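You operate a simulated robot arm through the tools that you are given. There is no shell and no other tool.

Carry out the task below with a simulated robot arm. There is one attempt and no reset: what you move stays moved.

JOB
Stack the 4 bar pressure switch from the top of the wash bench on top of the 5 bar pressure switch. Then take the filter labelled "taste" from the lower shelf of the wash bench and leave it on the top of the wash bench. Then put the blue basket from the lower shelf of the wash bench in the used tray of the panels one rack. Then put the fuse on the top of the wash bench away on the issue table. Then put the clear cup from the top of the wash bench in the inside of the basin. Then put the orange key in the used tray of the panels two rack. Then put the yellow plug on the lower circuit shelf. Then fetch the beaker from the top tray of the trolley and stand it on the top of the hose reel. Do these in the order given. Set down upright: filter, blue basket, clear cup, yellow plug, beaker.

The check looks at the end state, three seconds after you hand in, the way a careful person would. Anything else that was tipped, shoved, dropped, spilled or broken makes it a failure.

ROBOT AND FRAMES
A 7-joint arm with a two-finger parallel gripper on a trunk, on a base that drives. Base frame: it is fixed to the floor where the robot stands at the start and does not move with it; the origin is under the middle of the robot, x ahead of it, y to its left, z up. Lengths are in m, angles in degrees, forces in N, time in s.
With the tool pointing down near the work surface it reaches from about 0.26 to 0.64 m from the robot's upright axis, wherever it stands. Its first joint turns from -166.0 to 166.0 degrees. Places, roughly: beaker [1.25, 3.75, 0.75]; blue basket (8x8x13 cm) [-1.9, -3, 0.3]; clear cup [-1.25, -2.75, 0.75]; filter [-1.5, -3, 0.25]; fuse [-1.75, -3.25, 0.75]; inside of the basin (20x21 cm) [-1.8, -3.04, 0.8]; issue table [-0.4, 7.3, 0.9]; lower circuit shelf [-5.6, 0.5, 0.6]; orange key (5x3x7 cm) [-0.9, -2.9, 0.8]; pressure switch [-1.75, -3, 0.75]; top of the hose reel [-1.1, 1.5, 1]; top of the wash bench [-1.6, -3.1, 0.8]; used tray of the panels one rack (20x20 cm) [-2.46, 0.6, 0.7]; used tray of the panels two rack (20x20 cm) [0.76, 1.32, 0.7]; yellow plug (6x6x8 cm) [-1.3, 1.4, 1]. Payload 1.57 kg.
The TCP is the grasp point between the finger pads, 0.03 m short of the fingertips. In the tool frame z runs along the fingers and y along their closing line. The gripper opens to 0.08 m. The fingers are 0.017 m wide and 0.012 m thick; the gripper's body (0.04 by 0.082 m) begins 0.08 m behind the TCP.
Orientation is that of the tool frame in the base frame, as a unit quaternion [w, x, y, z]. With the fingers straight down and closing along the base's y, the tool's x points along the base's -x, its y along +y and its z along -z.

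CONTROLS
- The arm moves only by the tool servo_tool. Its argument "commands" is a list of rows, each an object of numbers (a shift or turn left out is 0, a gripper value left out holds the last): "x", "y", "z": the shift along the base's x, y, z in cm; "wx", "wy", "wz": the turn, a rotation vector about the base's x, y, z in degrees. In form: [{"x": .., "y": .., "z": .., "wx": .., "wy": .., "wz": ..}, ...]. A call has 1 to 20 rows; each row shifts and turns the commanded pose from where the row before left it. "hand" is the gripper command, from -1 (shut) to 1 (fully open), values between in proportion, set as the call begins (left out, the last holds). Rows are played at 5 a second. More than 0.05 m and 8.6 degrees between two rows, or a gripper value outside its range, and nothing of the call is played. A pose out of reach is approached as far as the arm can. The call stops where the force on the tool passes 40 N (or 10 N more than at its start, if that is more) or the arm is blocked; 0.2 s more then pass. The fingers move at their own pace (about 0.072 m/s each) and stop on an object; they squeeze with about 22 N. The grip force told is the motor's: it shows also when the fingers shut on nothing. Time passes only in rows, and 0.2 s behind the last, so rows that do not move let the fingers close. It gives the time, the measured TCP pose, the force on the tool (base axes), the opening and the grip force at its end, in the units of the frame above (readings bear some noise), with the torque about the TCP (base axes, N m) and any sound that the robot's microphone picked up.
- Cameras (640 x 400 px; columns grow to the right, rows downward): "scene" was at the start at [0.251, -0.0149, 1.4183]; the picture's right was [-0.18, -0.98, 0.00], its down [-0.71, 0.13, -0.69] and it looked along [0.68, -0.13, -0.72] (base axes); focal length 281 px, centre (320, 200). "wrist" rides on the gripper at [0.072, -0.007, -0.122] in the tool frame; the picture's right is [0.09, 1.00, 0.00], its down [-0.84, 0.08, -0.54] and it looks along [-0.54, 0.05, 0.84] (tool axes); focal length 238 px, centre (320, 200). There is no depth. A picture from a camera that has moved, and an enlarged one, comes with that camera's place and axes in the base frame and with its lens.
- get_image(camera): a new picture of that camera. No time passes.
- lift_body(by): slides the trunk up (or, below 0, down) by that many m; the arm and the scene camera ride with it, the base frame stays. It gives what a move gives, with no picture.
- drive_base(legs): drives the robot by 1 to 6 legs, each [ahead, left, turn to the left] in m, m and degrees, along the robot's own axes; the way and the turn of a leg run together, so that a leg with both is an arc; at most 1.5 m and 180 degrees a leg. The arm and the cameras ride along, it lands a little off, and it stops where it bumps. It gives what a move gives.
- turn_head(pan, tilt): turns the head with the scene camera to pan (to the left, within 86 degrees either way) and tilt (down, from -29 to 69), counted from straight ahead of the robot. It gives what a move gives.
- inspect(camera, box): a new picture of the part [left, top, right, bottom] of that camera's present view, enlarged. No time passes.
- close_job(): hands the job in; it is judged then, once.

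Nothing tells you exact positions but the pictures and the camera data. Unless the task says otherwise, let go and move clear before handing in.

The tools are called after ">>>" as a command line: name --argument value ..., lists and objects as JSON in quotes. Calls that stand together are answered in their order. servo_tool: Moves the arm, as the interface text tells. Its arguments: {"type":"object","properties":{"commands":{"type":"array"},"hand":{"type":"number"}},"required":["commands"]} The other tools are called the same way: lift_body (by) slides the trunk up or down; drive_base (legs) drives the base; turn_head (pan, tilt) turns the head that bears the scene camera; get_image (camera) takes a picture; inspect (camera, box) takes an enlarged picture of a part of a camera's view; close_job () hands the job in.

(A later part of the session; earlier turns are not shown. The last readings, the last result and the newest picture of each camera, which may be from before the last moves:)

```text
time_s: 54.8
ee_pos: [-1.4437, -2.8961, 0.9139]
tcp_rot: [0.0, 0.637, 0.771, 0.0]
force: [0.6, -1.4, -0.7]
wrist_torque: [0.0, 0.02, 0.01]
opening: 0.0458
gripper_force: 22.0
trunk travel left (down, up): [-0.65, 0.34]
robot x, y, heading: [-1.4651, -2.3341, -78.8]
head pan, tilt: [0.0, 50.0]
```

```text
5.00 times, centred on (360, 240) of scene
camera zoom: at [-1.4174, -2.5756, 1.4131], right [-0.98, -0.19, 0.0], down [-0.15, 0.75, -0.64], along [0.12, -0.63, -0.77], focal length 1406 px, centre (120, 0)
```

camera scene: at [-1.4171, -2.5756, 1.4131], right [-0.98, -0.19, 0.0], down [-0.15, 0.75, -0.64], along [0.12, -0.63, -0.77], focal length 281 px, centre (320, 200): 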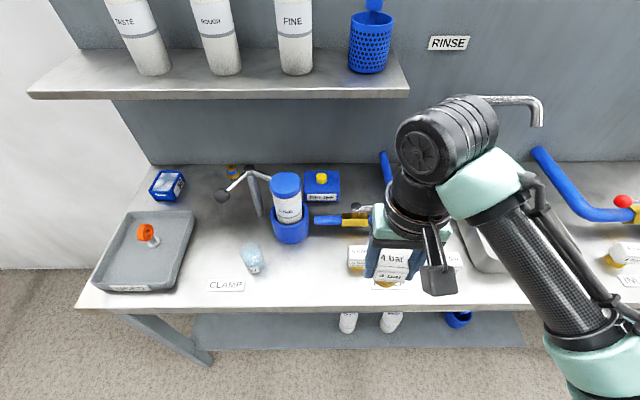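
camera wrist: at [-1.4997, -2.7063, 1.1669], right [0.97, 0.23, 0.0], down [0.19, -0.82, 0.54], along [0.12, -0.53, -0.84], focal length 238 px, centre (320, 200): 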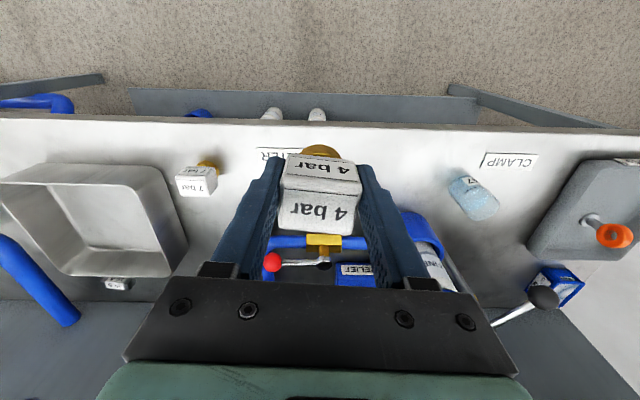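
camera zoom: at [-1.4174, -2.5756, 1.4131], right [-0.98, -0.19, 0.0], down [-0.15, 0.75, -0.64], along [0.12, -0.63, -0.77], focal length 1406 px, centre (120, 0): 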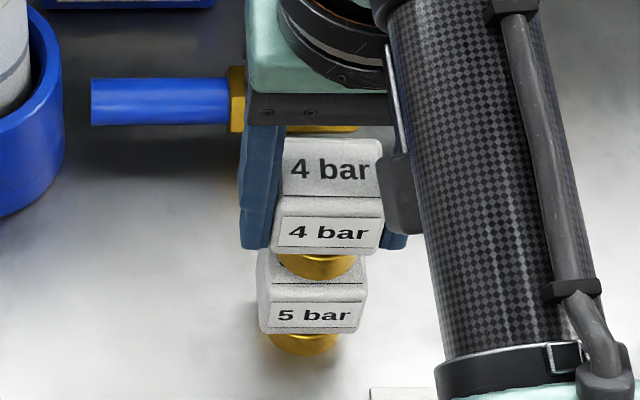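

>>> servo_tool --commands '[{"z": -0.2}, {}]'

>>> servo_tool --commands '[{"z": -0.2}, {}]'

>>> inspect --camera "scene" --box '[300, 200, 420, 280]'

```text
time_s: 55.4
ee_pos: [-1.4436, -2.8949, 0.912]
tcp_rot: [0.0, 0.636, 0.771, 0.001]
force: [0.4, 0.4, -1.6]
wrist_torque: [0.01, 0.01, -0.01]
opening: 0.0461
gripper_force: 21.8
trunk travel left (down, up): [-0.65, 0.34]
robot x, y, heading: [-1.4665, -2.3326, -79.0]
head pan, tilt: [0.0, 50.0]
```

```text
time_s: 56.0
ee_pos: [-1.4462, -2.8961, 0.908]
tcp_rot: [0.0, 0.637, 0.771, 0.0]
force: [-0.1, -0.4, -1.5]
wrist_torque: [0.02, 0.03, -0.02]
opening: 0.0459
gripper_force: 21.7
trunk travel left (down, up): [-0.65, 0.34]
robot x, y, heading: [-1.4652, -2.332, -78.9]
head pan, tilt: [0.0, 50.0]
```

```text
5.00 times, centred on (360, 240) of scene
camera zoom: at [-1.4174, -2.5757, 1.4131], right [-0.98, -0.19, 0.0], down [-0.15, 0.75, -0.64], along [0.12, -0.63, -0.77], focal length 1406 px, centre (120, 0)
```

zoom: 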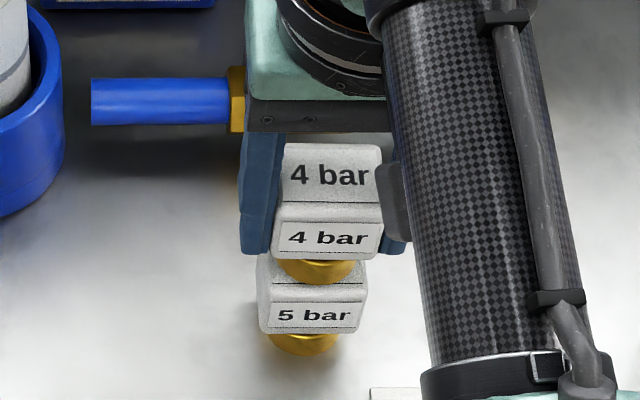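

No contact yet at z = 0.908. I'll keep stepping down in 2 mm increments and watch the force.

>>> servo_tool --commands '[{"z": -0.2, "y": -0.1}, {}]'

>>> servo_tool --commands '[{"z": -0.2}, {}]'

>>> inspect --camera "scene" --box '[300, 200, 420, 280]'

>>> inspect --camera "wrist" --box '[220, 80, 420, 240]'

```text
time_s: 56.6
ee_pos: [-1.4457, -2.8974, 0.9072]
tcp_rot: [-0.001, 0.637, 0.771, 0.0]
force: [-0.3, 0.4, -1.1]
wrist_torque: [-0.01, 0.02, 0.01]
opening: 0.0458
gripper_force: 22.0
trunk travel left (down, up): [-0.65, 0.34]
robot x, y, heading: [-1.4649, -2.3304, -79.2]
head pan, tilt: [0.0, 50.0]
```

```text
time_s: 57.2
ee_pos: [-1.4455, -2.8962, 0.9041]
tcp_rot: [0.0, 0.637, 0.771, 0.0]
force: [0.3, -0.3, -2.8]
wrist_torque: [0.02, 0.03, 0.0]
opening: 0.0458
gripper_force: 21.7
trunk travel left (down, up): [-0.65, 0.34]
robot x, y, heading: [-1.4677, -2.3311, -79.1]
head pan, tilt: [0.0, 50.0]
```

```text
5.00 times, centred on (360, 240) of scene
camera zoom: at [-1.4174, -2.5757, 1.4131], right [-0.98, -0.19, 0.0], down [-0.15, 0.75, -0.64], along [0.12, -0.63, -0.77], focal length 1406 px, centre (120, 0)
```

zoom: 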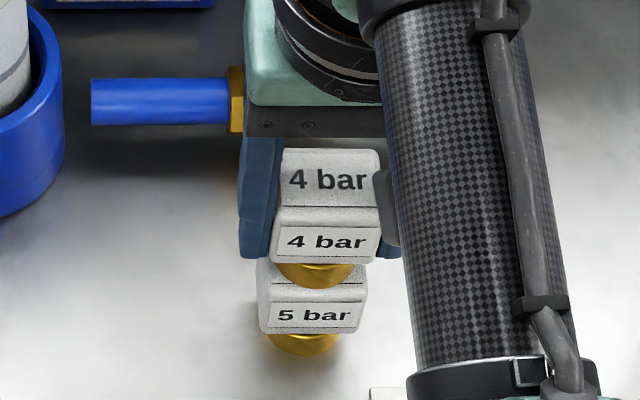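

```text
2.50 times, centred on (320, 160) of wrist
camera zoom: at [-1.465, -2.8277, 1.0284], right [0.96, 0.28, 0.0], down [0.23, -0.81, 0.54], along [0.15, -0.52, -0.84], focal length 596 px, centre (320, 300)
```

zoom: 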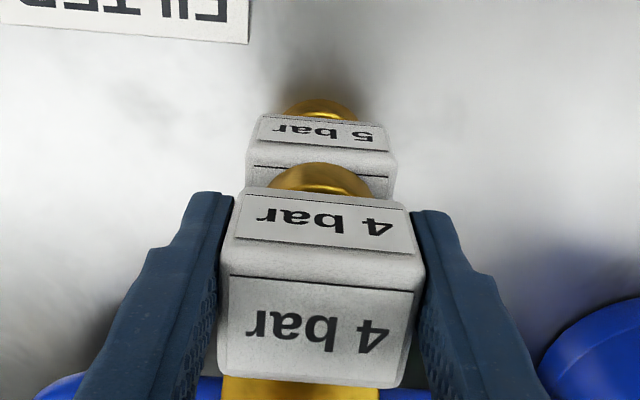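

From apparent sizes the switches are about 5 cm tall, so contact should come near TCP z≈0.898. The held one needs about 5 mm towards me. I'll correct and continue.

>>> servo_tool --commands '[{"x": -0.1, "y": 0.45}, {"z": -0.2}, {}]'

>>> servo_tool --commands '[{"z": -0.2}, {}]'

>>> inspect --camera "scene" --box '[300, 200, 420, 280]'

>>> inspect --camera "wrist" --box '[220, 80, 420, 240]'

```text
time_s: 58.0
ee_pos: [-1.4451, -2.8929, 0.9045]
tcp_rot: [-0.001, 0.637, 0.771, -0.001]
force: [0.6, 0.6, 6.9]
wrist_torque: [0.1, -0.01, -0.02]
opening: 0.0457
gripper_force: 22.2
trunk travel left (down, up): [-0.65, 0.34]
robot x, y, heading: [-1.4642, -2.3317, -79.2]
head pan, tilt: [0.0, 50.0]
```

```text
time_s: 58.6
ee_pos: [-1.445, -2.8922, 0.9034]
tcp_rot: [0.002, 0.637, 0.771, -0.003]
force: [2.4, 0.6, 17.7]
wrist_torque: [0.09, -0.11, 0.03]
opening: 0.0459
gripper_force: 22.0
trunk travel left (down, up): [-0.65, 0.34]
robot x, y, heading: [-1.4626, -2.3329, -78.8]
head pan, tilt: [0.0, 50.0]
```

```text
5.00 times, centred on (360, 240) of scene
camera zoom: at [-1.4172, -2.5737, 1.4137], right [-0.98, -0.19, 0.0], down [-0.15, 0.75, -0.64], along [0.12, -0.63, -0.77], focal length 1406 px, centre (120, 0)
```

zoom: 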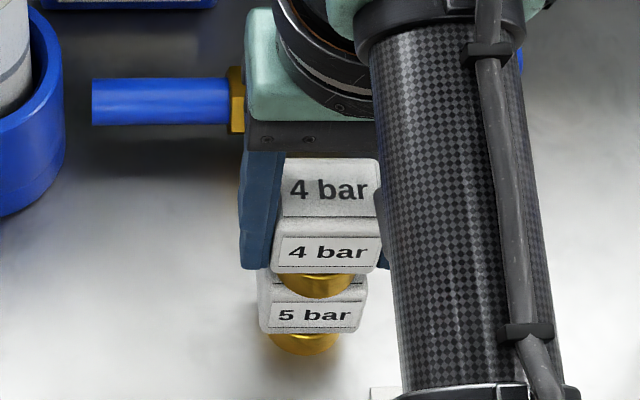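

```text
2.50 times, centred on (320, 160) of wrist
camera zoom: at [-1.466, -2.8225, 1.026], right [0.96, 0.28, 0.0], down [0.23, -0.8, 0.55], along [0.15, -0.53, -0.84], focal length 596 px, centre (320, 300)
```

zoom: 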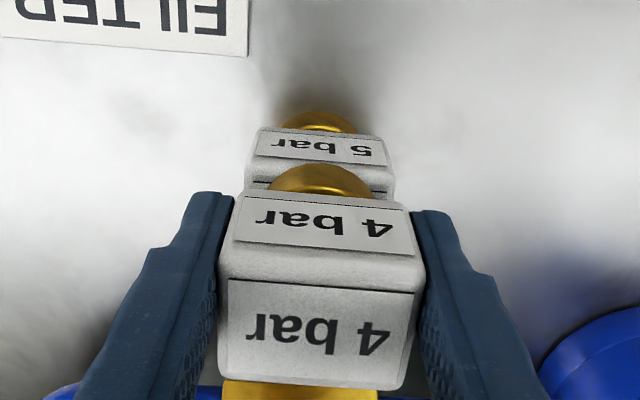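

Contact came at z≈0.904, so the switches are 5.8 cm tall. Relative to the 5 bar, the held one is now ~2.5 mm too near me. I'll lift a hair, shift back, and set it down lightly.

>>> servo_tool --commands '[{"z": 0.5}, {"x": 0.05, "y": -0.28}, {"z": -0.2}, {}]'

>>> inspect --camera "scene" --box '[300, 200, 420, 280]'

>>> inspect --camera "wrist" --box '[220, 80, 420, 240]'

```text
time_s: 59.6
ee_pos: [-1.445, -2.8955, 0.9036]
tcp_rot: [0.0, 0.637, 0.771, 0.0]
force: [-0.7, -0.2, -1.2]
wrist_torque: [0.01, 0.02, 0.0]
opening: 0.0459
gripper_force: 22.0
trunk travel left (down, up): [-0.65, 0.34]
robot x, y, heading: [-1.4635, -2.3346, -78.9]
head pan, tilt: [0.0, 50.0]
```

```text
5.00 times, centred on (360, 240) of scene
camera zoom: at [-1.4174, -2.5757, 1.413], right [-0.98, -0.19, 0.0], down [-0.15, 0.75, -0.64], along [0.12, -0.63, -0.77], focal length 1406 px, centre (120, 0)
```

zoom: 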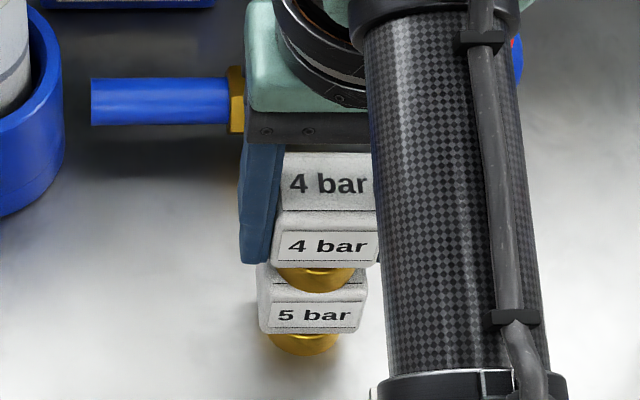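

```text
2.50 times, centred on (320, 160) of wrist
camera zoom: at [-1.4655, -2.8263, 1.0267], right [0.96, 0.28, 0.0], down [0.23, -0.81, 0.54], along [0.15, -0.52, -0.84], focal length 596 px, centre (320, 300)
```

zoom: 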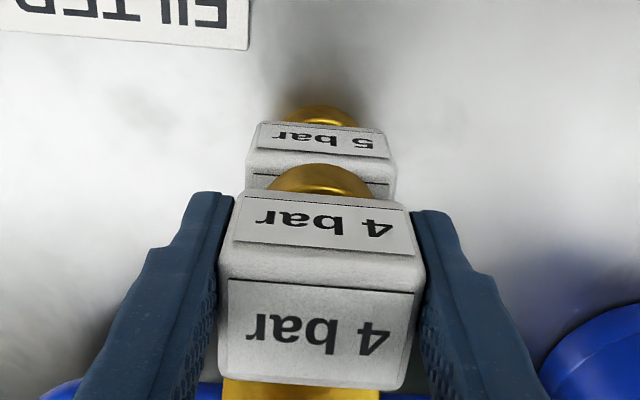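

>>> servo_tool --commands '[{"y": -0.12, "x": 0.02}, {"z": -0.1}, {}]'

>>> servo_tool --commands '[{"z": -0.12}, {}]'

>>> servo_tool --commands '[{"z": -0.12}, {}]'

```text
time_s: 60.4
ee_pos: [-1.4443, -2.8966, 0.9033]
tcp_rot: [0.0, 0.637, 0.771, 0.0]
force: [-0.6, 0.3, -1.8]
wrist_torque: [0.01, -0.02, 0.03]
opening: 0.0456
gripper_force: 22.1
trunk travel left (down, up): [-0.65, 0.34]
robot x, y, heading: [-1.4667, -2.3319, -78.9]
head pan, tilt: [0.0, 50.0]
```

```text
time_s: 61.0
ee_pos: [-1.4458, -2.8961, 0.9035]
tcp_rot: [-0.001, 0.637, 0.771, -0.001]
force: [-2.2, 0.8, 2.6]
wrist_torque: [0.04, 0.05, 0.0]
opening: 0.0458
gripper_force: 22.6
trunk travel left (down, up): [-0.65, 0.34]
robot x, y, heading: [-1.4675, -2.3349, -79.1]
head pan, tilt: [0.0, 50.0]
```

```text
time_s: 61.6
ee_pos: [-1.4456, -2.8964, 0.9039]
tcp_rot: [0.001, 0.637, 0.771, -0.002]
force: [0.5, -0.4, 13.3]
wrist_torque: [0.11, 0.01, 0.02]
opening: 0.0457
gripper_force: 22.1
trunk travel left (down, up): [-0.65, 0.34]
robot x, y, heading: [-1.4674, -2.3323, -78.8]
head pan, tilt: [0.0, 50.0]
```

Light contact achieved. I'll open the fingers and check the stack.

>>> servo_tool --commands '[{"z": 0.1}, {}]'

>>> servo_tool --commands '[{}, {}, {}]' --hand 1

>>> inspect --camera "scene" --box '[300, 200, 420, 280]'

>>> inspect --camera "wrist" --box '[220, 80, 420, 240]'

```text
time_s: 62.2
ee_pos: [-1.4451, -2.8953, 0.9032]
tcp_rot: [0.001, 0.636, 0.771, -0.001]
force: [1.6, -4.5, 10.7]
wrist_torque: [-0.25, -0.12, 0.01]
opening: 0.0461
gripper_force: 21.9
trunk travel left (down, up): [-0.65, 0.34]
robot x, y, heading: [-1.4662, -2.329, -79.0]
head pan, tilt: [0.0, 50.0]
```

```text
time_s: 63.0
ee_pos: [-1.4464, -2.8957, 0.902]
tcp_rot: [0.001, 0.637, 0.771, 0.0]
force: [-0.4, 0.4, 0.2]
wrist_torque: [-0.01, -0.03, -0.01]
opening: 0.0799
gripper_force: 0.1
trunk travel left (down, up): [-0.65, 0.34]
robot x, y, heading: [-1.4651, -2.33, -79.1]
head pan, tilt: [0.0, 50.0]
```

```text
5.00 times, centred on (360, 240) of scene
camera zoom: at [-1.4174, -2.5754, 1.4131], right [-0.98, -0.19, 0.0], down [-0.15, 0.75, -0.64], along [0.12, -0.63, -0.77], focal length 1406 px, centre (120, 0)
```

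zoom: 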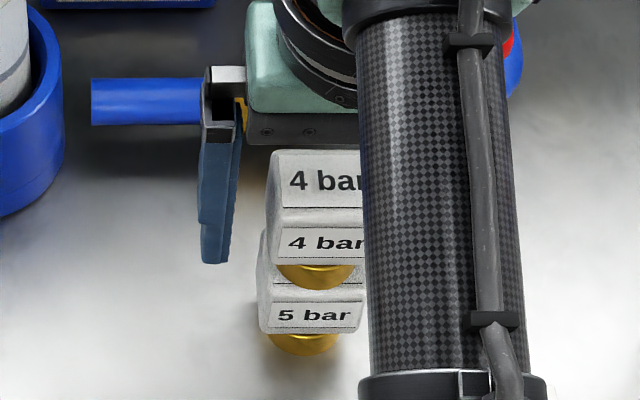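

```text
2.50 times, centred on (320, 160) of wrist
camera zoom: at [-1.4658, -2.8269, 1.0255], right [0.96, 0.28, 0.0], down [0.23, -0.81, 0.54], along [0.15, -0.52, -0.84], focal length 596 px, centre (320, 300)
```

zoom: 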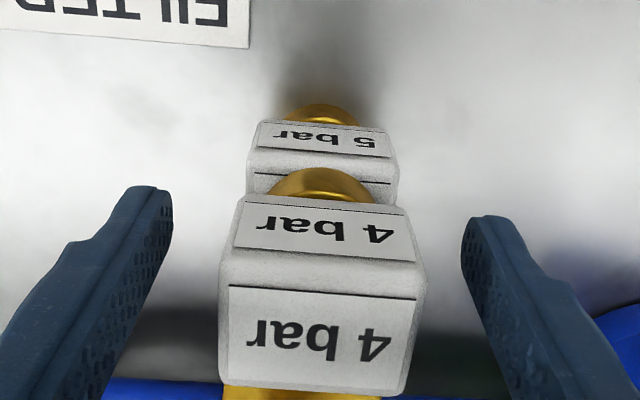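

The 4 bar now rests on the 5 bar. I'll rise clear, back away from the bench, lower the trunk and look at the lower shelf.

>>> servo_tool --commands '[{"z": 2}, {"z": 4}, {"z": 4.5}, {"z": 4.5}]'

>>> drive_base --legs '[[-0.45, 0.0, 0]]'

>>> lift_body --by -0.5

>>> turn_head --pan 0 --tilt 35

>>> get_image --camera "scene"

>>> get_image --camera "wrist"

```text
time_s: 64.0
ee_pos: [-1.4478, -2.896, 1.0544]
tcp_rot: [-0.002, 0.637, 0.771, -0.001]
force: [-0.4, -0.5, 0.2]
wrist_torque: [0.0, -0.02, 0.02]
opening: 0.08
gripper_force: 0.1
trunk travel left (down, up): [-0.65, 0.34]
robot x, y, heading: [-1.468, -2.3348, -78.8]
head pan, tilt: [0.0, 50.0]
```

```text
time_s: 66.8
ee_pos: [-1.5371, -2.4487, 1.0535]
tcp_rot: [0.0, 0.64, 0.769, 0.0]
force: [0.2, 0.3, -0.6]
wrist_torque: [0.01, 0.0, 0.01]
opening: 0.0798
gripper_force: 0.1
trunk travel left (down, up): [-0.65, 0.34]
robot x, y, heading: [-1.5537, -1.8842, -79.5]
head pan, tilt: [0.0, 50.0]
```

```text
refused: -0.5 is not a number from -0.4 to 0.4
```

```text
time_s: 67.5
ee_pos: [-1.5369, -2.4479, 1.0545]
tcp_rot: [-0.001, 0.64, 0.769, 0.0]
force: [-0.7, 1.0, 0.3]
wrist_torque: [0.01, 0.02, -0.06]
opening: 0.0801
gripper_force: 0.1
trunk travel left (down, up): [-0.65, 0.34]
robot x, y, heading: [-1.5498, -1.8866, -79.4]
head pan, tilt: [0.0, 35.0]
```

```text
taken
camera scene: at [-1.5022, -2.1397, 1.4348], right [-0.98, -0.18, 0.0], down [-0.1, 0.56, -0.82], along [0.15, -0.81, -0.57], focal length 281 px, centre (320, 200)
```

scene: 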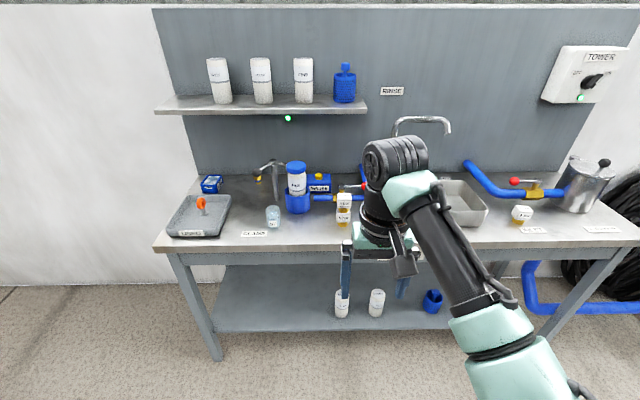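

```text
taken
camera wrist: at [-1.5558, -2.3794, 1.1771], right [0.96, 0.27, 0.0], down [0.23, -0.81, 0.54], along [0.15, -0.52, -0.84], focal length 238 px, centre (320, 200)
```

wrist: 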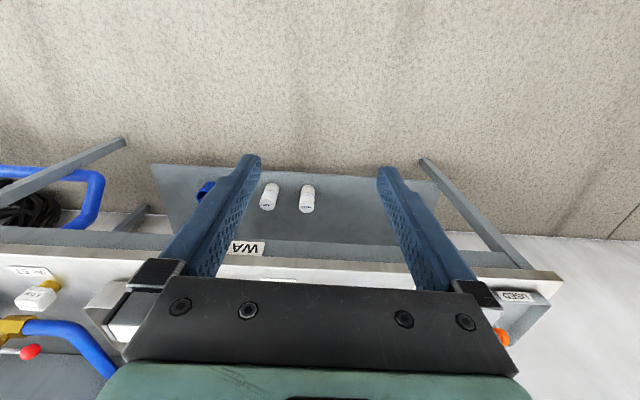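

The stack stands fine. I'll lower the trunk in two steps and look at the shelf level.

>>> lift_body --by -0.4

>>> turn_head --pan 0 --tilt 35

>>> get_image --camera "scene"

>>> inspect --camera "scene" --box '[300, 110, 500, 235]'

>>> get_image --camera "wrist"

```text
time_s: 71.4
ee_pos: [-1.5378, -2.4499, 0.6544]
tcp_rot: [0.0, 0.64, 0.768, 0.0]
force: [0.0, 0.4, -0.8]
wrist_torque: [0.01, 0.02, 0.0]
opening: 0.0799
gripper_force: 0.1
trunk travel left (down, up): [-0.25, 0.74]
robot x, y, heading: [-1.5517, -1.8813, -79.5]
head pan, tilt: [0.0, 35.0]
```

```text
time_s: 72.0
ee_pos: [-1.5369, -2.4476, 0.6549]
tcp_rot: [0.0, 0.64, 0.768, 0.0]
force: [-0.5, 0.8, 0.4]
wrist_torque: [-0.01, -0.01, 0.0]
opening: 0.0801
gripper_force: 0.0
trunk travel left (down, up): [-0.25, 0.74]
robot x, y, heading: [-1.55, -1.8847, -79.4]
head pan, tilt: [0.0, 35.0]
```

```text
taken
camera scene: at [-1.5022, -2.1396, 1.0349], right [-0.98, -0.18, 0.0], down [-0.1, 0.56, -0.82], along [0.15, -0.81, -0.57], focal length 281 px, centre (320, 200)
```

scene: 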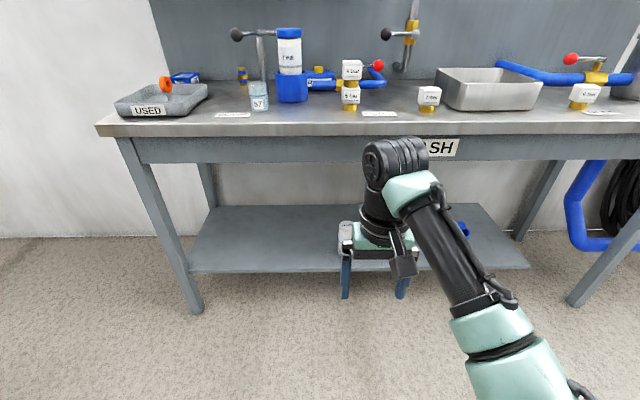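

```text
3.20 times, centred on (400, 172) of scene
camera zoom: at [-1.5022, -2.1396, 1.0349], right [-0.98, -0.18, 0.0], down [-0.1, 0.56, -0.82], along [0.15, -0.81, -0.57], focal length 900 px, centre (64, 288)
```

zoom: 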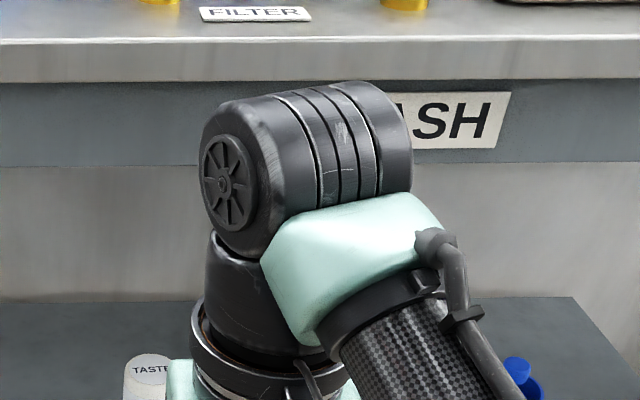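

```text
taken
camera wrist: at [-1.5558, -2.3793, 0.7772], right [0.96, 0.27, 0.0], down [0.23, -0.81, 0.54], along [0.15, -0.52, -0.84], focal length 238 px, centre (320, 200)
```

wrist: 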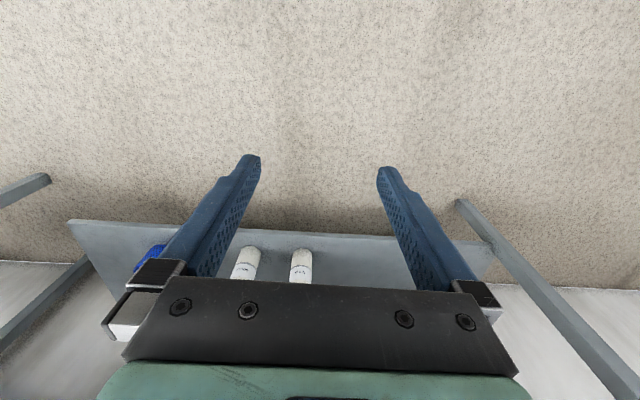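

I'll tilt the tool 45° forward in front of the bench, so it can reach in under the top.

>>> servo_tool --commands '[{"wx": -7.37, "wy": -1.38}, {"wx": -7.37, "wy": -1.38}, {"wx": -7.37, "wy": -1.38}, {"wx": -7.37, "wy": -1.38}, {"wx": -7.37, "wy": -1.38}, {"wx": -7.37, "wy": -1.38}, {}]'

>>> get_image --camera "scene"

>>> get_image --camera "wrist"

```text
time_s: 73.6
ee_pos: [-1.5371, -2.4491, 0.6536]
tcp_rot: [0.295, 0.592, 0.709, -0.245]
force: [0.7, 1.0, 0.5]
wrist_torque: [0.0, -0.01, 0.01]
opening: 0.0799
gripper_force: 0.0
trunk travel left (down, up): [-0.25, 0.74]
robot x, y, heading: [-1.5526, -1.8878, -79.5]
head pan, tilt: [0.0, 35.0]
```

```text
taken
camera scene: at [-1.5022, -2.1396, 1.0349], right [-0.98, -0.18, 0.0], down [-0.1, 0.56, -0.82], along [0.15, -0.81, -0.57], focal length 281 px, centre (320, 200)
```

scene: 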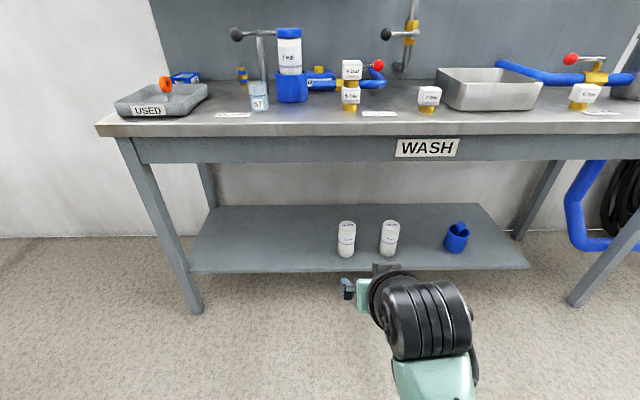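

```text
taken
camera wrist: at [-1.5676, -2.3153, 0.6905], right [0.97, 0.24, -0.06], down [0.11, -0.19, 0.98], along [0.23, -0.95, -0.21], focal length 238 px, centre (320, 200)
```

wrist: 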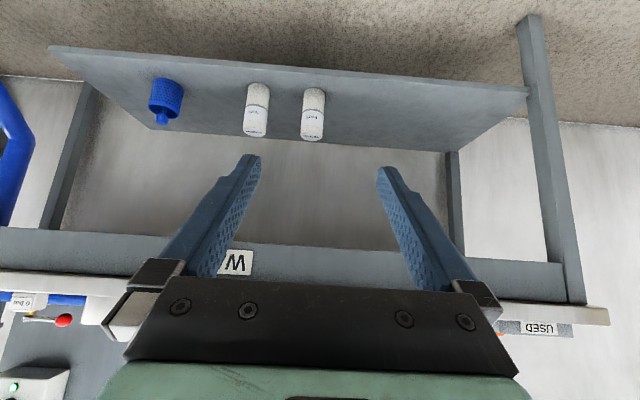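

Now the lower shelf is clearly visible with taste, rough and the blue basket. I'll zoom in to measure.

>>> inspect --camera "scene" --box '[320, 200, 480, 280]'

>>> inspect --camera "wrist" --box '[130, 60, 350, 160]'

```text
4.00 times, centred on (400, 240) of scene
camera zoom: at [-1.5022, -2.1396, 1.0349], right [-0.98, -0.18, 0.0], down [-0.1, 0.56, -0.82], along [0.15, -0.81, -0.57], focal length 1125 px, centre (0, 40)
```

zoom: 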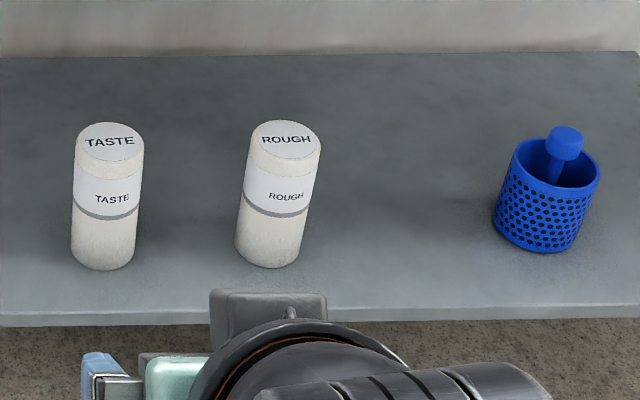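

```text
2.91 times, centred on (240, 110) of wrist
camera zoom: at [-1.5676, -2.3153, 0.6905], right [0.97, 0.24, -0.06], down [0.11, -0.19, 0.98], along [0.23, -0.95, -0.21], focal length 693 px, centre (553, 462)
```

zoom: 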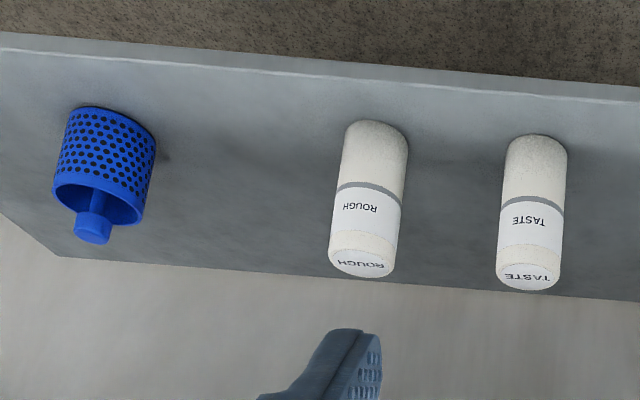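

Taste filter: axis at (-1.456, -2.932), z from 0.236 to 0.371, about 6.5 cm across. I'll lower to grip height and drive closer.

>>> lift_body --by -0.2

>>> servo_tool --commands '[{"z": -3.5}, {"z": -3.5}, {"z": -3.5}, {"z": -3.4}, {}]' --hand 1

>>> drive_base --legs '[[0.28, 0.0, 0]]'

>>> get_image --camera "wrist"

>>> get_image --camera "scene"

```text
time_s: 75.7
ee_pos: [-1.5354, -2.4489, 0.454]
tcp_rot: [0.295, 0.592, 0.709, -0.244]
force: [0.0, -0.3, -0.2]
wrist_torque: [-0.01, -0.02, 0.0]
opening: 0.0798
gripper_force: 0.1
trunk travel left (down, up): [-0.05, 0.94]
robot x, y, heading: [-1.5523, -1.8846, -79.3]
head pan, tilt: [0.0, 35.0]
```

```text
time_s: 76.9
ee_pos: [-1.5354, -2.4491, 0.3163]
tcp_rot: [0.294, 0.592, 0.71, -0.244]
force: [0.3, 0.7, 0.7]
wrist_torque: [0.04, 0.01, -0.03]
opening: 0.0802
gripper_force: 0.0
trunk travel left (down, up): [-0.05, 0.94]
robot x, y, heading: [-1.5554, -1.8865, -79.6]
head pan, tilt: [0.0, 35.0]
```

```text
time_s: 78.9
ee_pos: [-1.483, -2.7309, 0.3167]
tcp_rot: [0.295, 0.592, 0.709, -0.244]
force: [0.0, -0.3, 0.0]
wrist_torque: [0.03, 0.01, -0.01]
opening: 0.0798
gripper_force: 0.1
trunk travel left (down, up): [-0.05, 0.94]
robot x, y, heading: [-1.4953, -2.1659, -79.2]
head pan, tilt: [0.0, 35.0]
```

```text
taken
camera wrist: at [-1.5151, -2.5975, 0.3528], right [0.97, 0.24, -0.06], down [0.11, -0.19, 0.97], along [0.22, -0.95, -0.21], focal length 238 px, centre (320, 200)
```

wrist: 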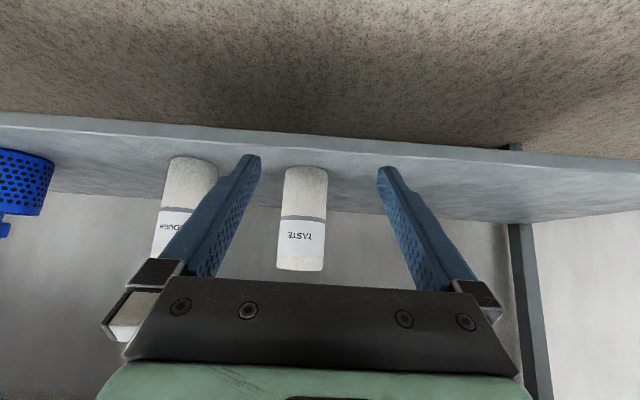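

```text
taken
camera scene: at [-1.4507, -2.4216, 0.8349], right [-0.98, -0.18, 0.0], down [-0.1, 0.56, -0.82], along [0.15, -0.81, -0.57], focal length 281 px, centre (320, 200)
```

scene: 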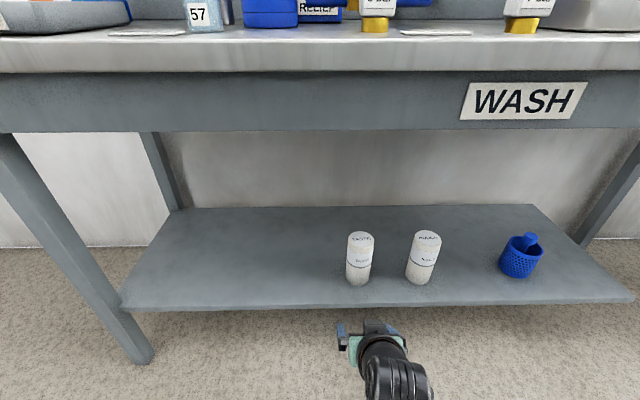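

The filter is 20 cm ahead and ~1 cm right of the finger line. I'll correct laterally and edge closer.

>>> servo_tool --commands '[{"x": -1.0, "y": -0.19}, {}]'

>>> drive_base --legs '[[0.11, 0.0, 0]]'

>>> get_image --camera "wrist"

>>> get_image --camera "scene"

```text
time_s: 79.5
ee_pos: [-1.4948, -2.7321, 0.3168]
tcp_rot: [0.295, 0.592, 0.709, -0.244]
force: [0.1, 0.5, 0.2]
wrist_torque: [0.01, -0.02, 0.01]
opening: 0.0799
gripper_force: 0.1
trunk travel left (down, up): [-0.05, 0.94]
robot x, y, heading: [-1.499, -2.1675, -79.5]
head pan, tilt: [0.0, 35.0]
```

```text
time_s: 80.7
ee_pos: [-1.4742, -2.8429, 0.3167]
tcp_rot: [0.295, 0.591, 0.71, -0.244]
force: [-0.4, -0.1, 0.4]
wrist_torque: [0.01, -0.01, -0.02]
opening: 0.08
gripper_force: 0.0
trunk travel left (down, up): [-0.05, 0.94]
robot x, y, heading: [-1.4784, -2.2747, -79.6]
head pan, tilt: [0.0, 35.0]
```

```text
taken
camera wrist: at [-1.5057, -2.7093, 0.3529], right [0.97, 0.24, -0.06], down [0.11, -0.19, 0.98], along [0.22, -0.95, -0.21], focal length 238 px, centre (320, 200)
```

wrist: 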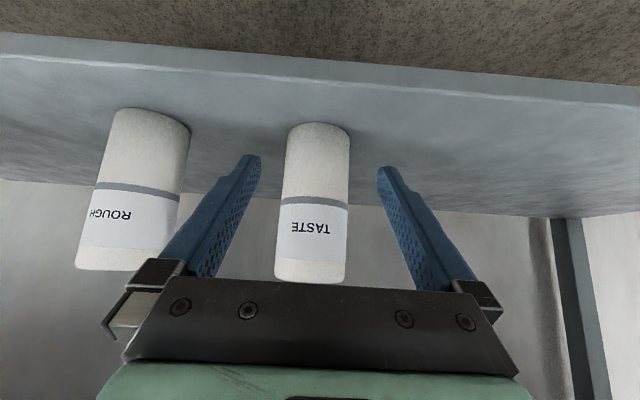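

```text
taken
camera scene: at [-1.4308, -2.5309, 0.8349], right [-0.98, -0.18, 0.0], down [-0.1, 0.56, -0.82], along [0.15, -0.81, -0.57], focal length 281 px, centre (320, 200)
```

scene: 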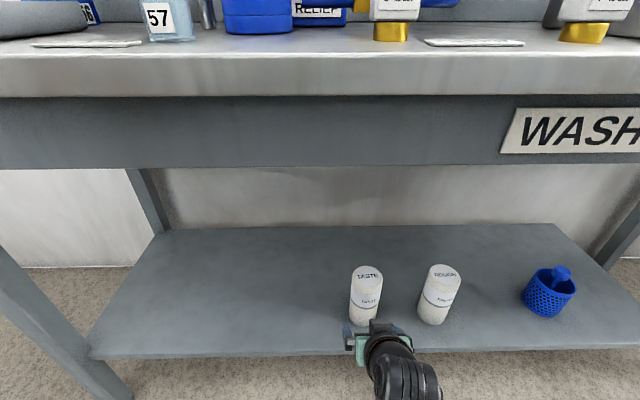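

Fingers straddle the taste filter. I'll advance in two steps.

>>> servo_tool --commands '[{"x": 0.4, "y": -2.2}, {"x": 0.4, "y": -2.2}, {}]'

>>> get_image --camera "wrist"

```text
time_s: 81.5
ee_pos: [-1.4664, -2.8864, 0.3153]
tcp_rot: [0.295, 0.593, 0.708, -0.245]
force: [-0.2, -0.1, 0.2]
wrist_torque: [0.02, 0.03, -0.01]
opening: 0.08
gripper_force: 0.1
trunk travel left (down, up): [-0.05, 0.94]
robot x, y, heading: [-1.4746, -2.2752, -79.6]
head pan, tilt: [0.0, 35.0]
```

```text
taken
camera wrist: at [-1.4972, -2.7532, 0.353], right [0.97, 0.24, -0.06], down [0.11, -0.19, 0.98], along [0.22, -0.95, -0.21], focal length 238 px, centre (320, 200)
```

wrist: 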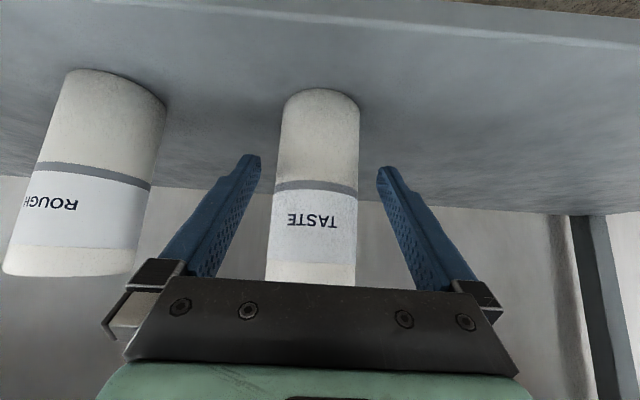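

>>> servo_tool --commands '[{"x": 0.4, "y": -2.1}, {"x": 0.4, "y": -2.1}, {}]'

>>> get_image --camera "wrist"

>>> inspect --camera "scene" --box '[300, 230, 500, 355]'

```text
time_s: 82.3
ee_pos: [-1.4571, -2.9283, 0.3164]
tcp_rot: [0.294, 0.592, 0.709, -0.245]
force: [-0.7, 0.5, 0.4]
wrist_torque: [0.01, 0.03, -0.01]
opening: 0.08
gripper_force: 0.1
trunk travel left (down, up): [-0.05, 0.94]
robot x, y, heading: [-1.4777, -2.2791, -79.8]
head pan, tilt: [0.0, 35.0]
```

```text
taken
camera wrist: at [-1.4876, -2.7951, 0.3529], right [0.97, 0.24, -0.06], down [0.11, -0.19, 0.98], along [0.22, -0.95, -0.21], focal length 238 px, centre (320, 200)
```

wrist: 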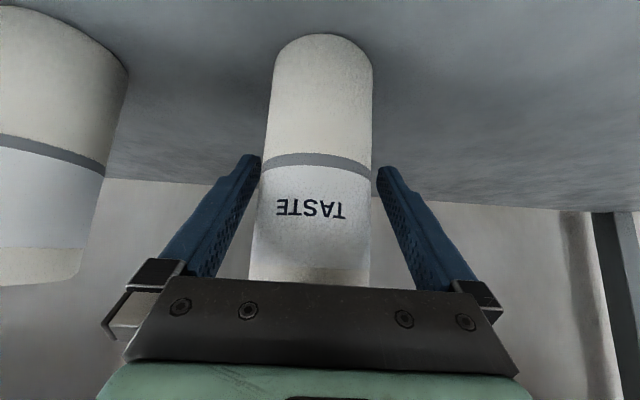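

```text
3.20 times, centred on (400, 292) of scene
camera zoom: at [-1.4308, -2.5309, 0.8349], right [-0.98, -0.18, 0.0], down [-0.1, 0.56, -0.82], along [0.15, -0.81, -0.57], focal length 900 px, centre (64, -96)
```

zoom: 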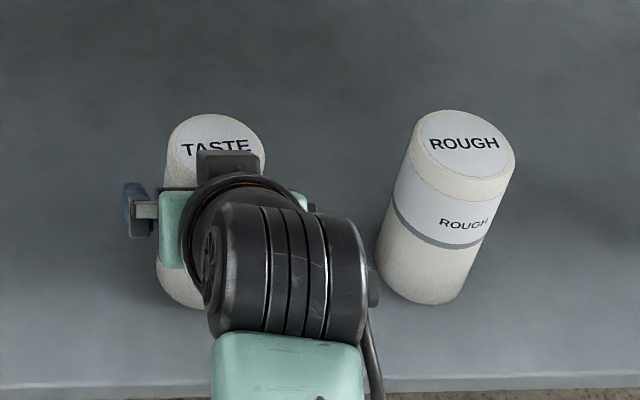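

>>> servo_tool --commands '[{}, {}, {}]' --hand -1

>>> servo_tool --commands '[{"z": 1}, {"z": 1.5}, {}]'

>>> get_image --camera "wrist"

```text
time_s: 83.1
ee_pos: [-1.4556, -2.9279, 0.316]
tcp_rot: [0.295, 0.592, 0.709, -0.244]
force: [-1.4, -1.5, 0.4]
wrist_torque: [-0.05, 0.13, 0.01]
opening: 0.0613
gripper_force: 21.7
trunk travel left (down, up): [-0.05, 0.94]
robot x, y, heading: [-1.4804, -2.2762, -79.6]
head pan, tilt: [0.0, 35.0]
```

```text
time_s: 83.9
ee_pos: [-1.457, -2.9294, 0.34]
tcp_rot: [0.294, 0.592, 0.709, -0.244]
force: [-0.6, -0.2, -3.6]
wrist_torque: [-0.05, -0.02, -0.01]
opening: 0.0615
gripper_force: 22.3
trunk travel left (down, up): [-0.05, 0.94]
robot x, y, heading: [-1.4757, -2.2755, -79.4]
head pan, tilt: [0.0, 35.0]
```

```text
taken
camera wrist: at [-1.4887, -2.7961, 0.3776], right [0.97, 0.24, -0.06], down [0.11, -0.19, 0.97], along [0.22, -0.95, -0.21], focal length 238 px, centre (320, 200)
```

wrist: 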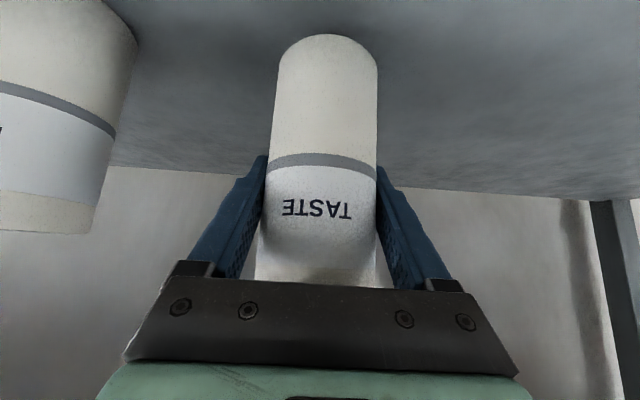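

The filter is held, about 3.6 N in weight. I'll back straight out and raise the trunk.

>>> drive_base --legs '[[-0.4, 0.0, 0]]'

>>> lift_body --by 0.4

>>> lift_body --by 0.25

>>> turn_head --pan -15 --tilt 35

>>> get_image --camera "scene"

>>> get_image --camera "wrist"

```text
time_s: 86.4
ee_pos: [-1.5295, -2.5439, 0.3403]
tcp_rot: [0.293, 0.594, 0.708, -0.244]
force: [-1.0, 0.2, -2.9]
wrist_torque: [-0.06, -0.02, 0.02]
opening: 0.0611
gripper_force: 22.7
trunk travel left (down, up): [-0.05, 0.94]
robot x, y, heading: [-1.5485, -1.8905, -79.8]
head pan, tilt: [0.0, 35.0]
```

```text
time_s: 90.2
ee_pos: [-1.5287, -2.5437, 0.7396]
tcp_rot: [0.293, 0.594, 0.708, -0.245]
force: [-0.7, -0.3, -3.6]
wrist_torque: [-0.06, 0.0, 0.02]
opening: 0.0613
gripper_force: 21.8
trunk travel left (down, up): [-0.45, 0.54]
robot x, y, heading: [-1.5493, -1.8908, -79.8]
head pan, tilt: [0.0, 35.0]
```

```text
time_s: 92.8
ee_pos: [-1.5278, -2.5443, 0.9899]
tcp_rot: [0.293, 0.594, 0.709, -0.243]
force: [0.2, 0.5, -3.6]
wrist_torque: [-0.02, 0.01, -0.03]
opening: 0.0614
gripper_force: 21.9
trunk travel left (down, up): [-0.7, 0.29]
robot x, y, heading: [-1.5485, -1.892, -79.6]
head pan, tilt: [0.0, 35.0]
```

```text
time_s: 93.6
ee_pos: [-1.5299, -2.5439, 0.9908]
tcp_rot: [0.294, 0.593, 0.709, -0.244]
force: [-0.6, -0.3, -3.6]
wrist_torque: [-0.03, -0.04, 0.0]
opening: 0.0614
gripper_force: 22.2
trunk travel left (down, up): [-0.7, 0.29]
robot x, y, heading: [-1.549, -1.8864, -79.6]
head pan, tilt: [-15.0, 35.0]
```

```text
taken
camera scene: at [-1.5243, -2.1469, 1.4848], right [-1.0, 0.08, 0.0], down [0.05, 0.57, -0.82], along [-0.07, -0.82, -0.57], focal length 281 px, centre (320, 200)
```

scene: 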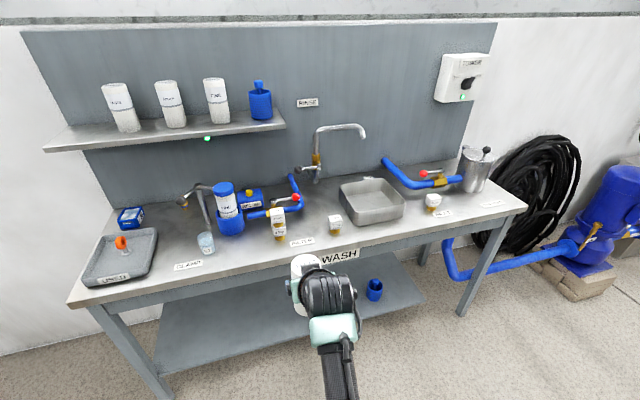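

```text
taken
camera wrist: at [-1.5599, -2.4107, 1.0275], right [0.97, 0.24, -0.06], down [0.11, -0.19, 0.97], along [0.22, -0.95, -0.21], focal length 238 px, centre (320, 200)
```

wrist: 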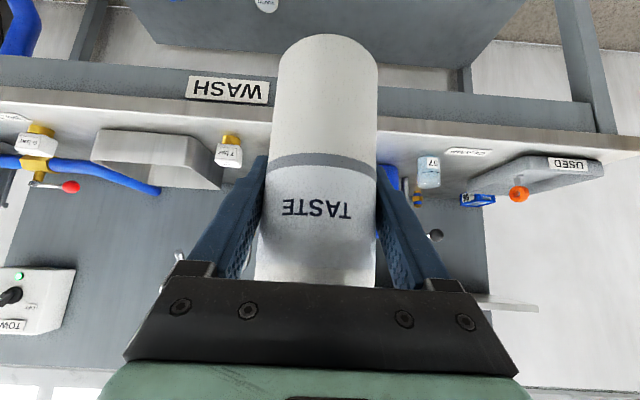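

Held upright. I'll set it where the 4 bar stood, at about (-2.18, -3.035). First I'll strafe right, then check.

>>> drive_base --legs '[[0, -0.729, 0], [0.3, 0, 0]]'

>>> turn_head --pan 10 --tilt 45

>>> get_image --camera "scene"

>>> get_image --camera "wrist"

```text
time_s: 99.2
ee_pos: [-2.1993, -2.9752, 0.9908]
tcp_rot: [0.292, 0.595, 0.708, -0.245]
force: [0.0, -0.2, -3.8]
wrist_torque: [0.0, 0.02, 0.0]
opening: 0.0613
gripper_force: 22.3
trunk travel left (down, up): [-0.7, 0.29]
robot x, y, heading: [-2.2192, -2.3227, -80.0]
head pan, tilt: [-15.0, 35.0]
```

```text
time_s: 100.1
ee_pos: [-2.1999, -2.9749, 0.9908]
tcp_rot: [0.293, 0.594, 0.708, -0.244]
force: [-0.2, 0.1, -2.5]
wrist_torque: [0.0, 0.01, 0.01]
opening: 0.0616
gripper_force: 21.9
trunk travel left (down, up): [-0.7, 0.29]
robot x, y, heading: [-2.2188, -2.3189, -80.0]
head pan, tilt: [10.0, 45.0]
```

```text
taken
camera scene: at [-2.1592, -2.5659, 1.47], right [-0.94, -0.34, 0.0], down [-0.24, 0.66, -0.71], along [0.24, -0.66, -0.71], focal length 281 px, centre (320, 200)
```

scene: 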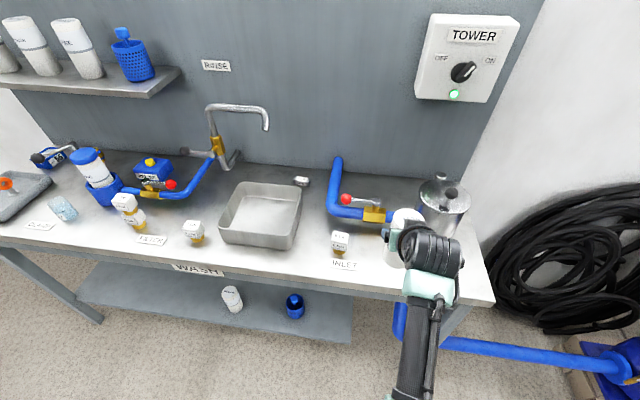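

```text
taken
camera wrist: at [-2.2306, -2.841, 1.0275], right [0.97, 0.24, -0.06], down [0.11, -0.19, 0.97], along [0.22, -0.95, -0.21], focal length 238 px, centre (320, 200)
```

wrist: 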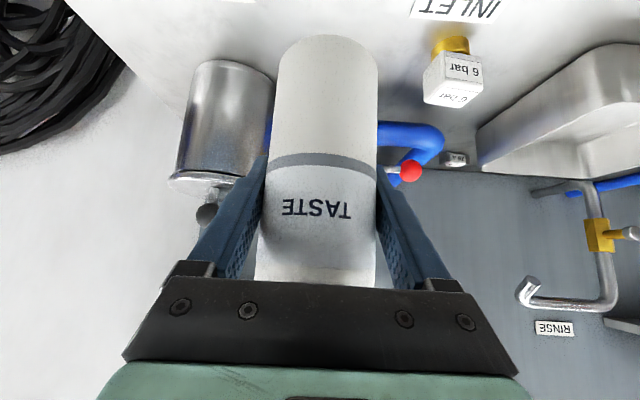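

Spot is clear, with the strainer canister behind-right. I'll move over the spot and lower carefully.

>>> servo_tool --commands '[{"x": 1.2, "y": -2.8}, {"x": 1.2, "y": -2.7}, {"z": -3}, {"z": -3}, {"z": -2}, {}]'

>>> inspect --camera "scene" --box '[290, 180, 490, 305]'

>>> get_image --camera "wrist"

```text
time_s: 101.5
ee_pos: [-2.1758, -3.0277, 0.9099]
tcp_rot: [0.294, 0.595, 0.707, -0.245]
force: [-0.1, -0.1, -3.0]
wrist_torque: [-0.01, 0.0, 0.0]
opening: 0.0613
gripper_force: 21.6
trunk travel left (down, up): [-0.7, 0.29]
robot x, y, heading: [-2.2226, -2.3222, -79.7]
head pan, tilt: [10.0, 45.0]
```

```text
3.20 times, centred on (390, 242) of scene
camera zoom: at [-2.1591, -2.5658, 1.47], right [-0.94, -0.34, 0.0], down [-0.24, 0.66, -0.71], along [0.24, -0.66, -0.71], focal length 900 px, centre (96, 64)
```

zoom: 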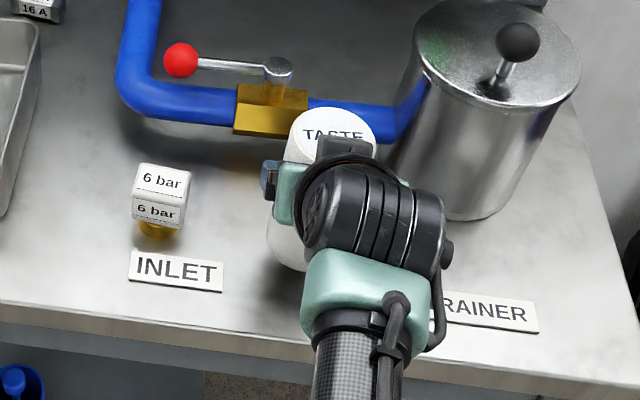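

```text
taken
camera wrist: at [-2.2066, -2.8953, 0.9471], right [0.97, 0.24, -0.06], down [0.11, -0.19, 0.97], along [0.22, -0.95, -0.21], focal length 238 px, centre (320, 200)
```

wrist: 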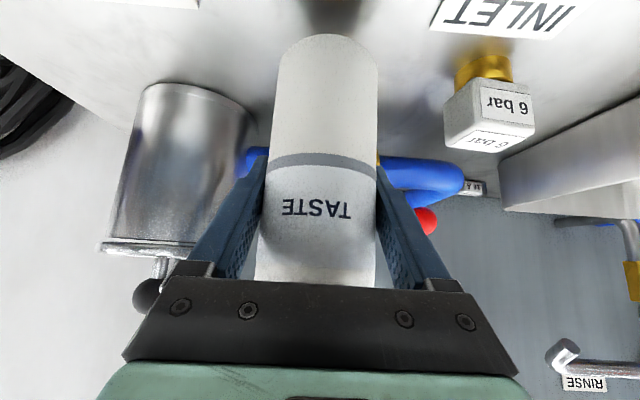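

>>> servo_tool --commands '[{"z": -1}, {"z": -0.6}, {}]'

>>> servo_tool --commands '[{"z": -0.4}, {}]'

>>> servo_tool --commands '[{"z": -0.3}, {}]'

>>> servo_tool --commands '[{"z": -0.2}, {}]'

```text
time_s: 102.3
ee_pos: [-2.175, -3.0291, 0.8947]
tcp_rot: [0.293, 0.594, 0.708, -0.245]
force: [0.1, -0.9, -2.9]
wrist_torque: [0.0, 0.02, -0.01]
opening: 0.0616
gripper_force: 22.2
trunk travel left (down, up): [-0.7, 0.29]
robot x, y, heading: [-2.218, -2.3196, -79.5]
head pan, tilt: [10.0, 45.0]
```

```text
time_s: 102.9
ee_pos: [-2.1748, -3.0288, 0.8912]
tcp_rot: [0.294, 0.594, 0.708, -0.245]
force: [-0.5, -0.1, -3.3]
wrist_torque: [0.0, 0.05, 0.01]
opening: 0.0613
gripper_force: 21.8
trunk travel left (down, up): [-0.7, 0.29]
robot x, y, heading: [-2.2208, -2.3234, -80.0]
head pan, tilt: [10.0, 45.0]
```

```text
time_s: 103.5
ee_pos: [-2.1756, -3.0294, 0.8883]
tcp_rot: [0.294, 0.594, 0.708, -0.245]
force: [0.5, 0.6, -2.5]
wrist_torque: [-0.02, 0.02, -0.03]
opening: 0.0613
gripper_force: 22.4
trunk travel left (down, up): [-0.7, 0.29]
robot x, y, heading: [-2.2195, -2.323, -80.0]
head pan, tilt: [10.0, 45.0]
```

```text
time_s: 104.1
ee_pos: [-2.175, -3.0285, 0.8873]
tcp_rot: [0.294, 0.594, 0.708, -0.245]
force: [0.0, 0.6, -3.3]
wrist_torque: [0.0, 0.02, -0.03]
opening: 0.0616
gripper_force: 21.9
trunk travel left (down, up): [-0.7, 0.29]
robot x, y, heading: [-2.2194, -2.3227, -79.9]
head pan, tilt: [10.0, 45.0]
```

>>> servo_tool --commands '[{"z": -0.3}, {}]'

>>> servo_tool --commands '[{"z": -0.3}, {}]'

>>> servo_tool --commands '[{"z": -0.3}, {}]'

>>> inspect --camera "scene" --box '[330, 200, 430, 280]'

```text
time_s: 104.7
ee_pos: [-2.1767, -3.0295, 0.8834]
tcp_rot: [0.293, 0.594, 0.708, -0.245]
force: [1.2, 0.4, -2.7]
wrist_torque: [0.0, -0.01, -0.02]
opening: 0.0615
gripper_force: 22.3
trunk travel left (down, up): [-0.7, 0.29]
robot x, y, heading: [-2.2199, -2.3257, -80.0]
head pan, tilt: [10.0, 45.0]
```

```text
time_s: 105.3
ee_pos: [-2.1763, -3.0293, 0.8803]
tcp_rot: [0.294, 0.594, 0.708, -0.245]
force: [0.1, -0.4, -2.9]
wrist_torque: [-0.02, 0.02, -0.03]
opening: 0.0614
gripper_force: 21.8
trunk travel left (down, up): [-0.7, 0.29]
robot x, y, heading: [-2.2179, -2.3187, -79.7]
head pan, tilt: [10.0, 45.0]
```

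```text
time_s: 105.9
ee_pos: [-2.1766, -3.0287, 0.8771]
tcp_rot: [0.293, 0.595, 0.708, -0.245]
force: [0.1, 0.2, -3.6]
wrist_torque: [-0.02, 0.0, 0.02]
opening: 0.0613
gripper_force: 21.7
trunk travel left (down, up): [-0.7, 0.29]
robot x, y, heading: [-2.2185, -2.3228, -80.0]
head pan, tilt: [10.0, 45.0]
```

```text
5.00 times, centred on (380, 240) of scene
camera zoom: at [-2.1591, -2.5658, 1.4699], right [-0.94, -0.34, 0.0], down [-0.24, 0.66, -0.71], along [0.24, -0.66, -0.71], focal length 1406 px, centre (20, 0)
```

zoom: 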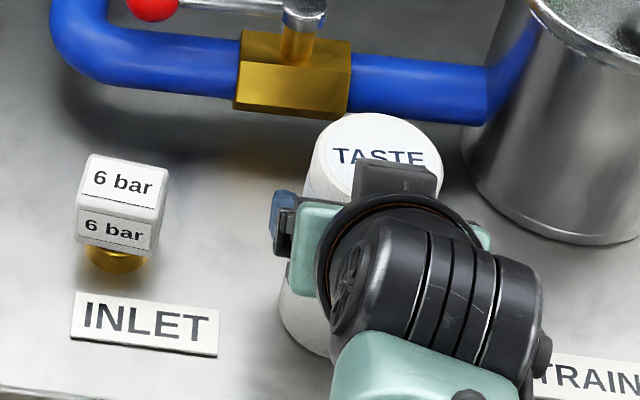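

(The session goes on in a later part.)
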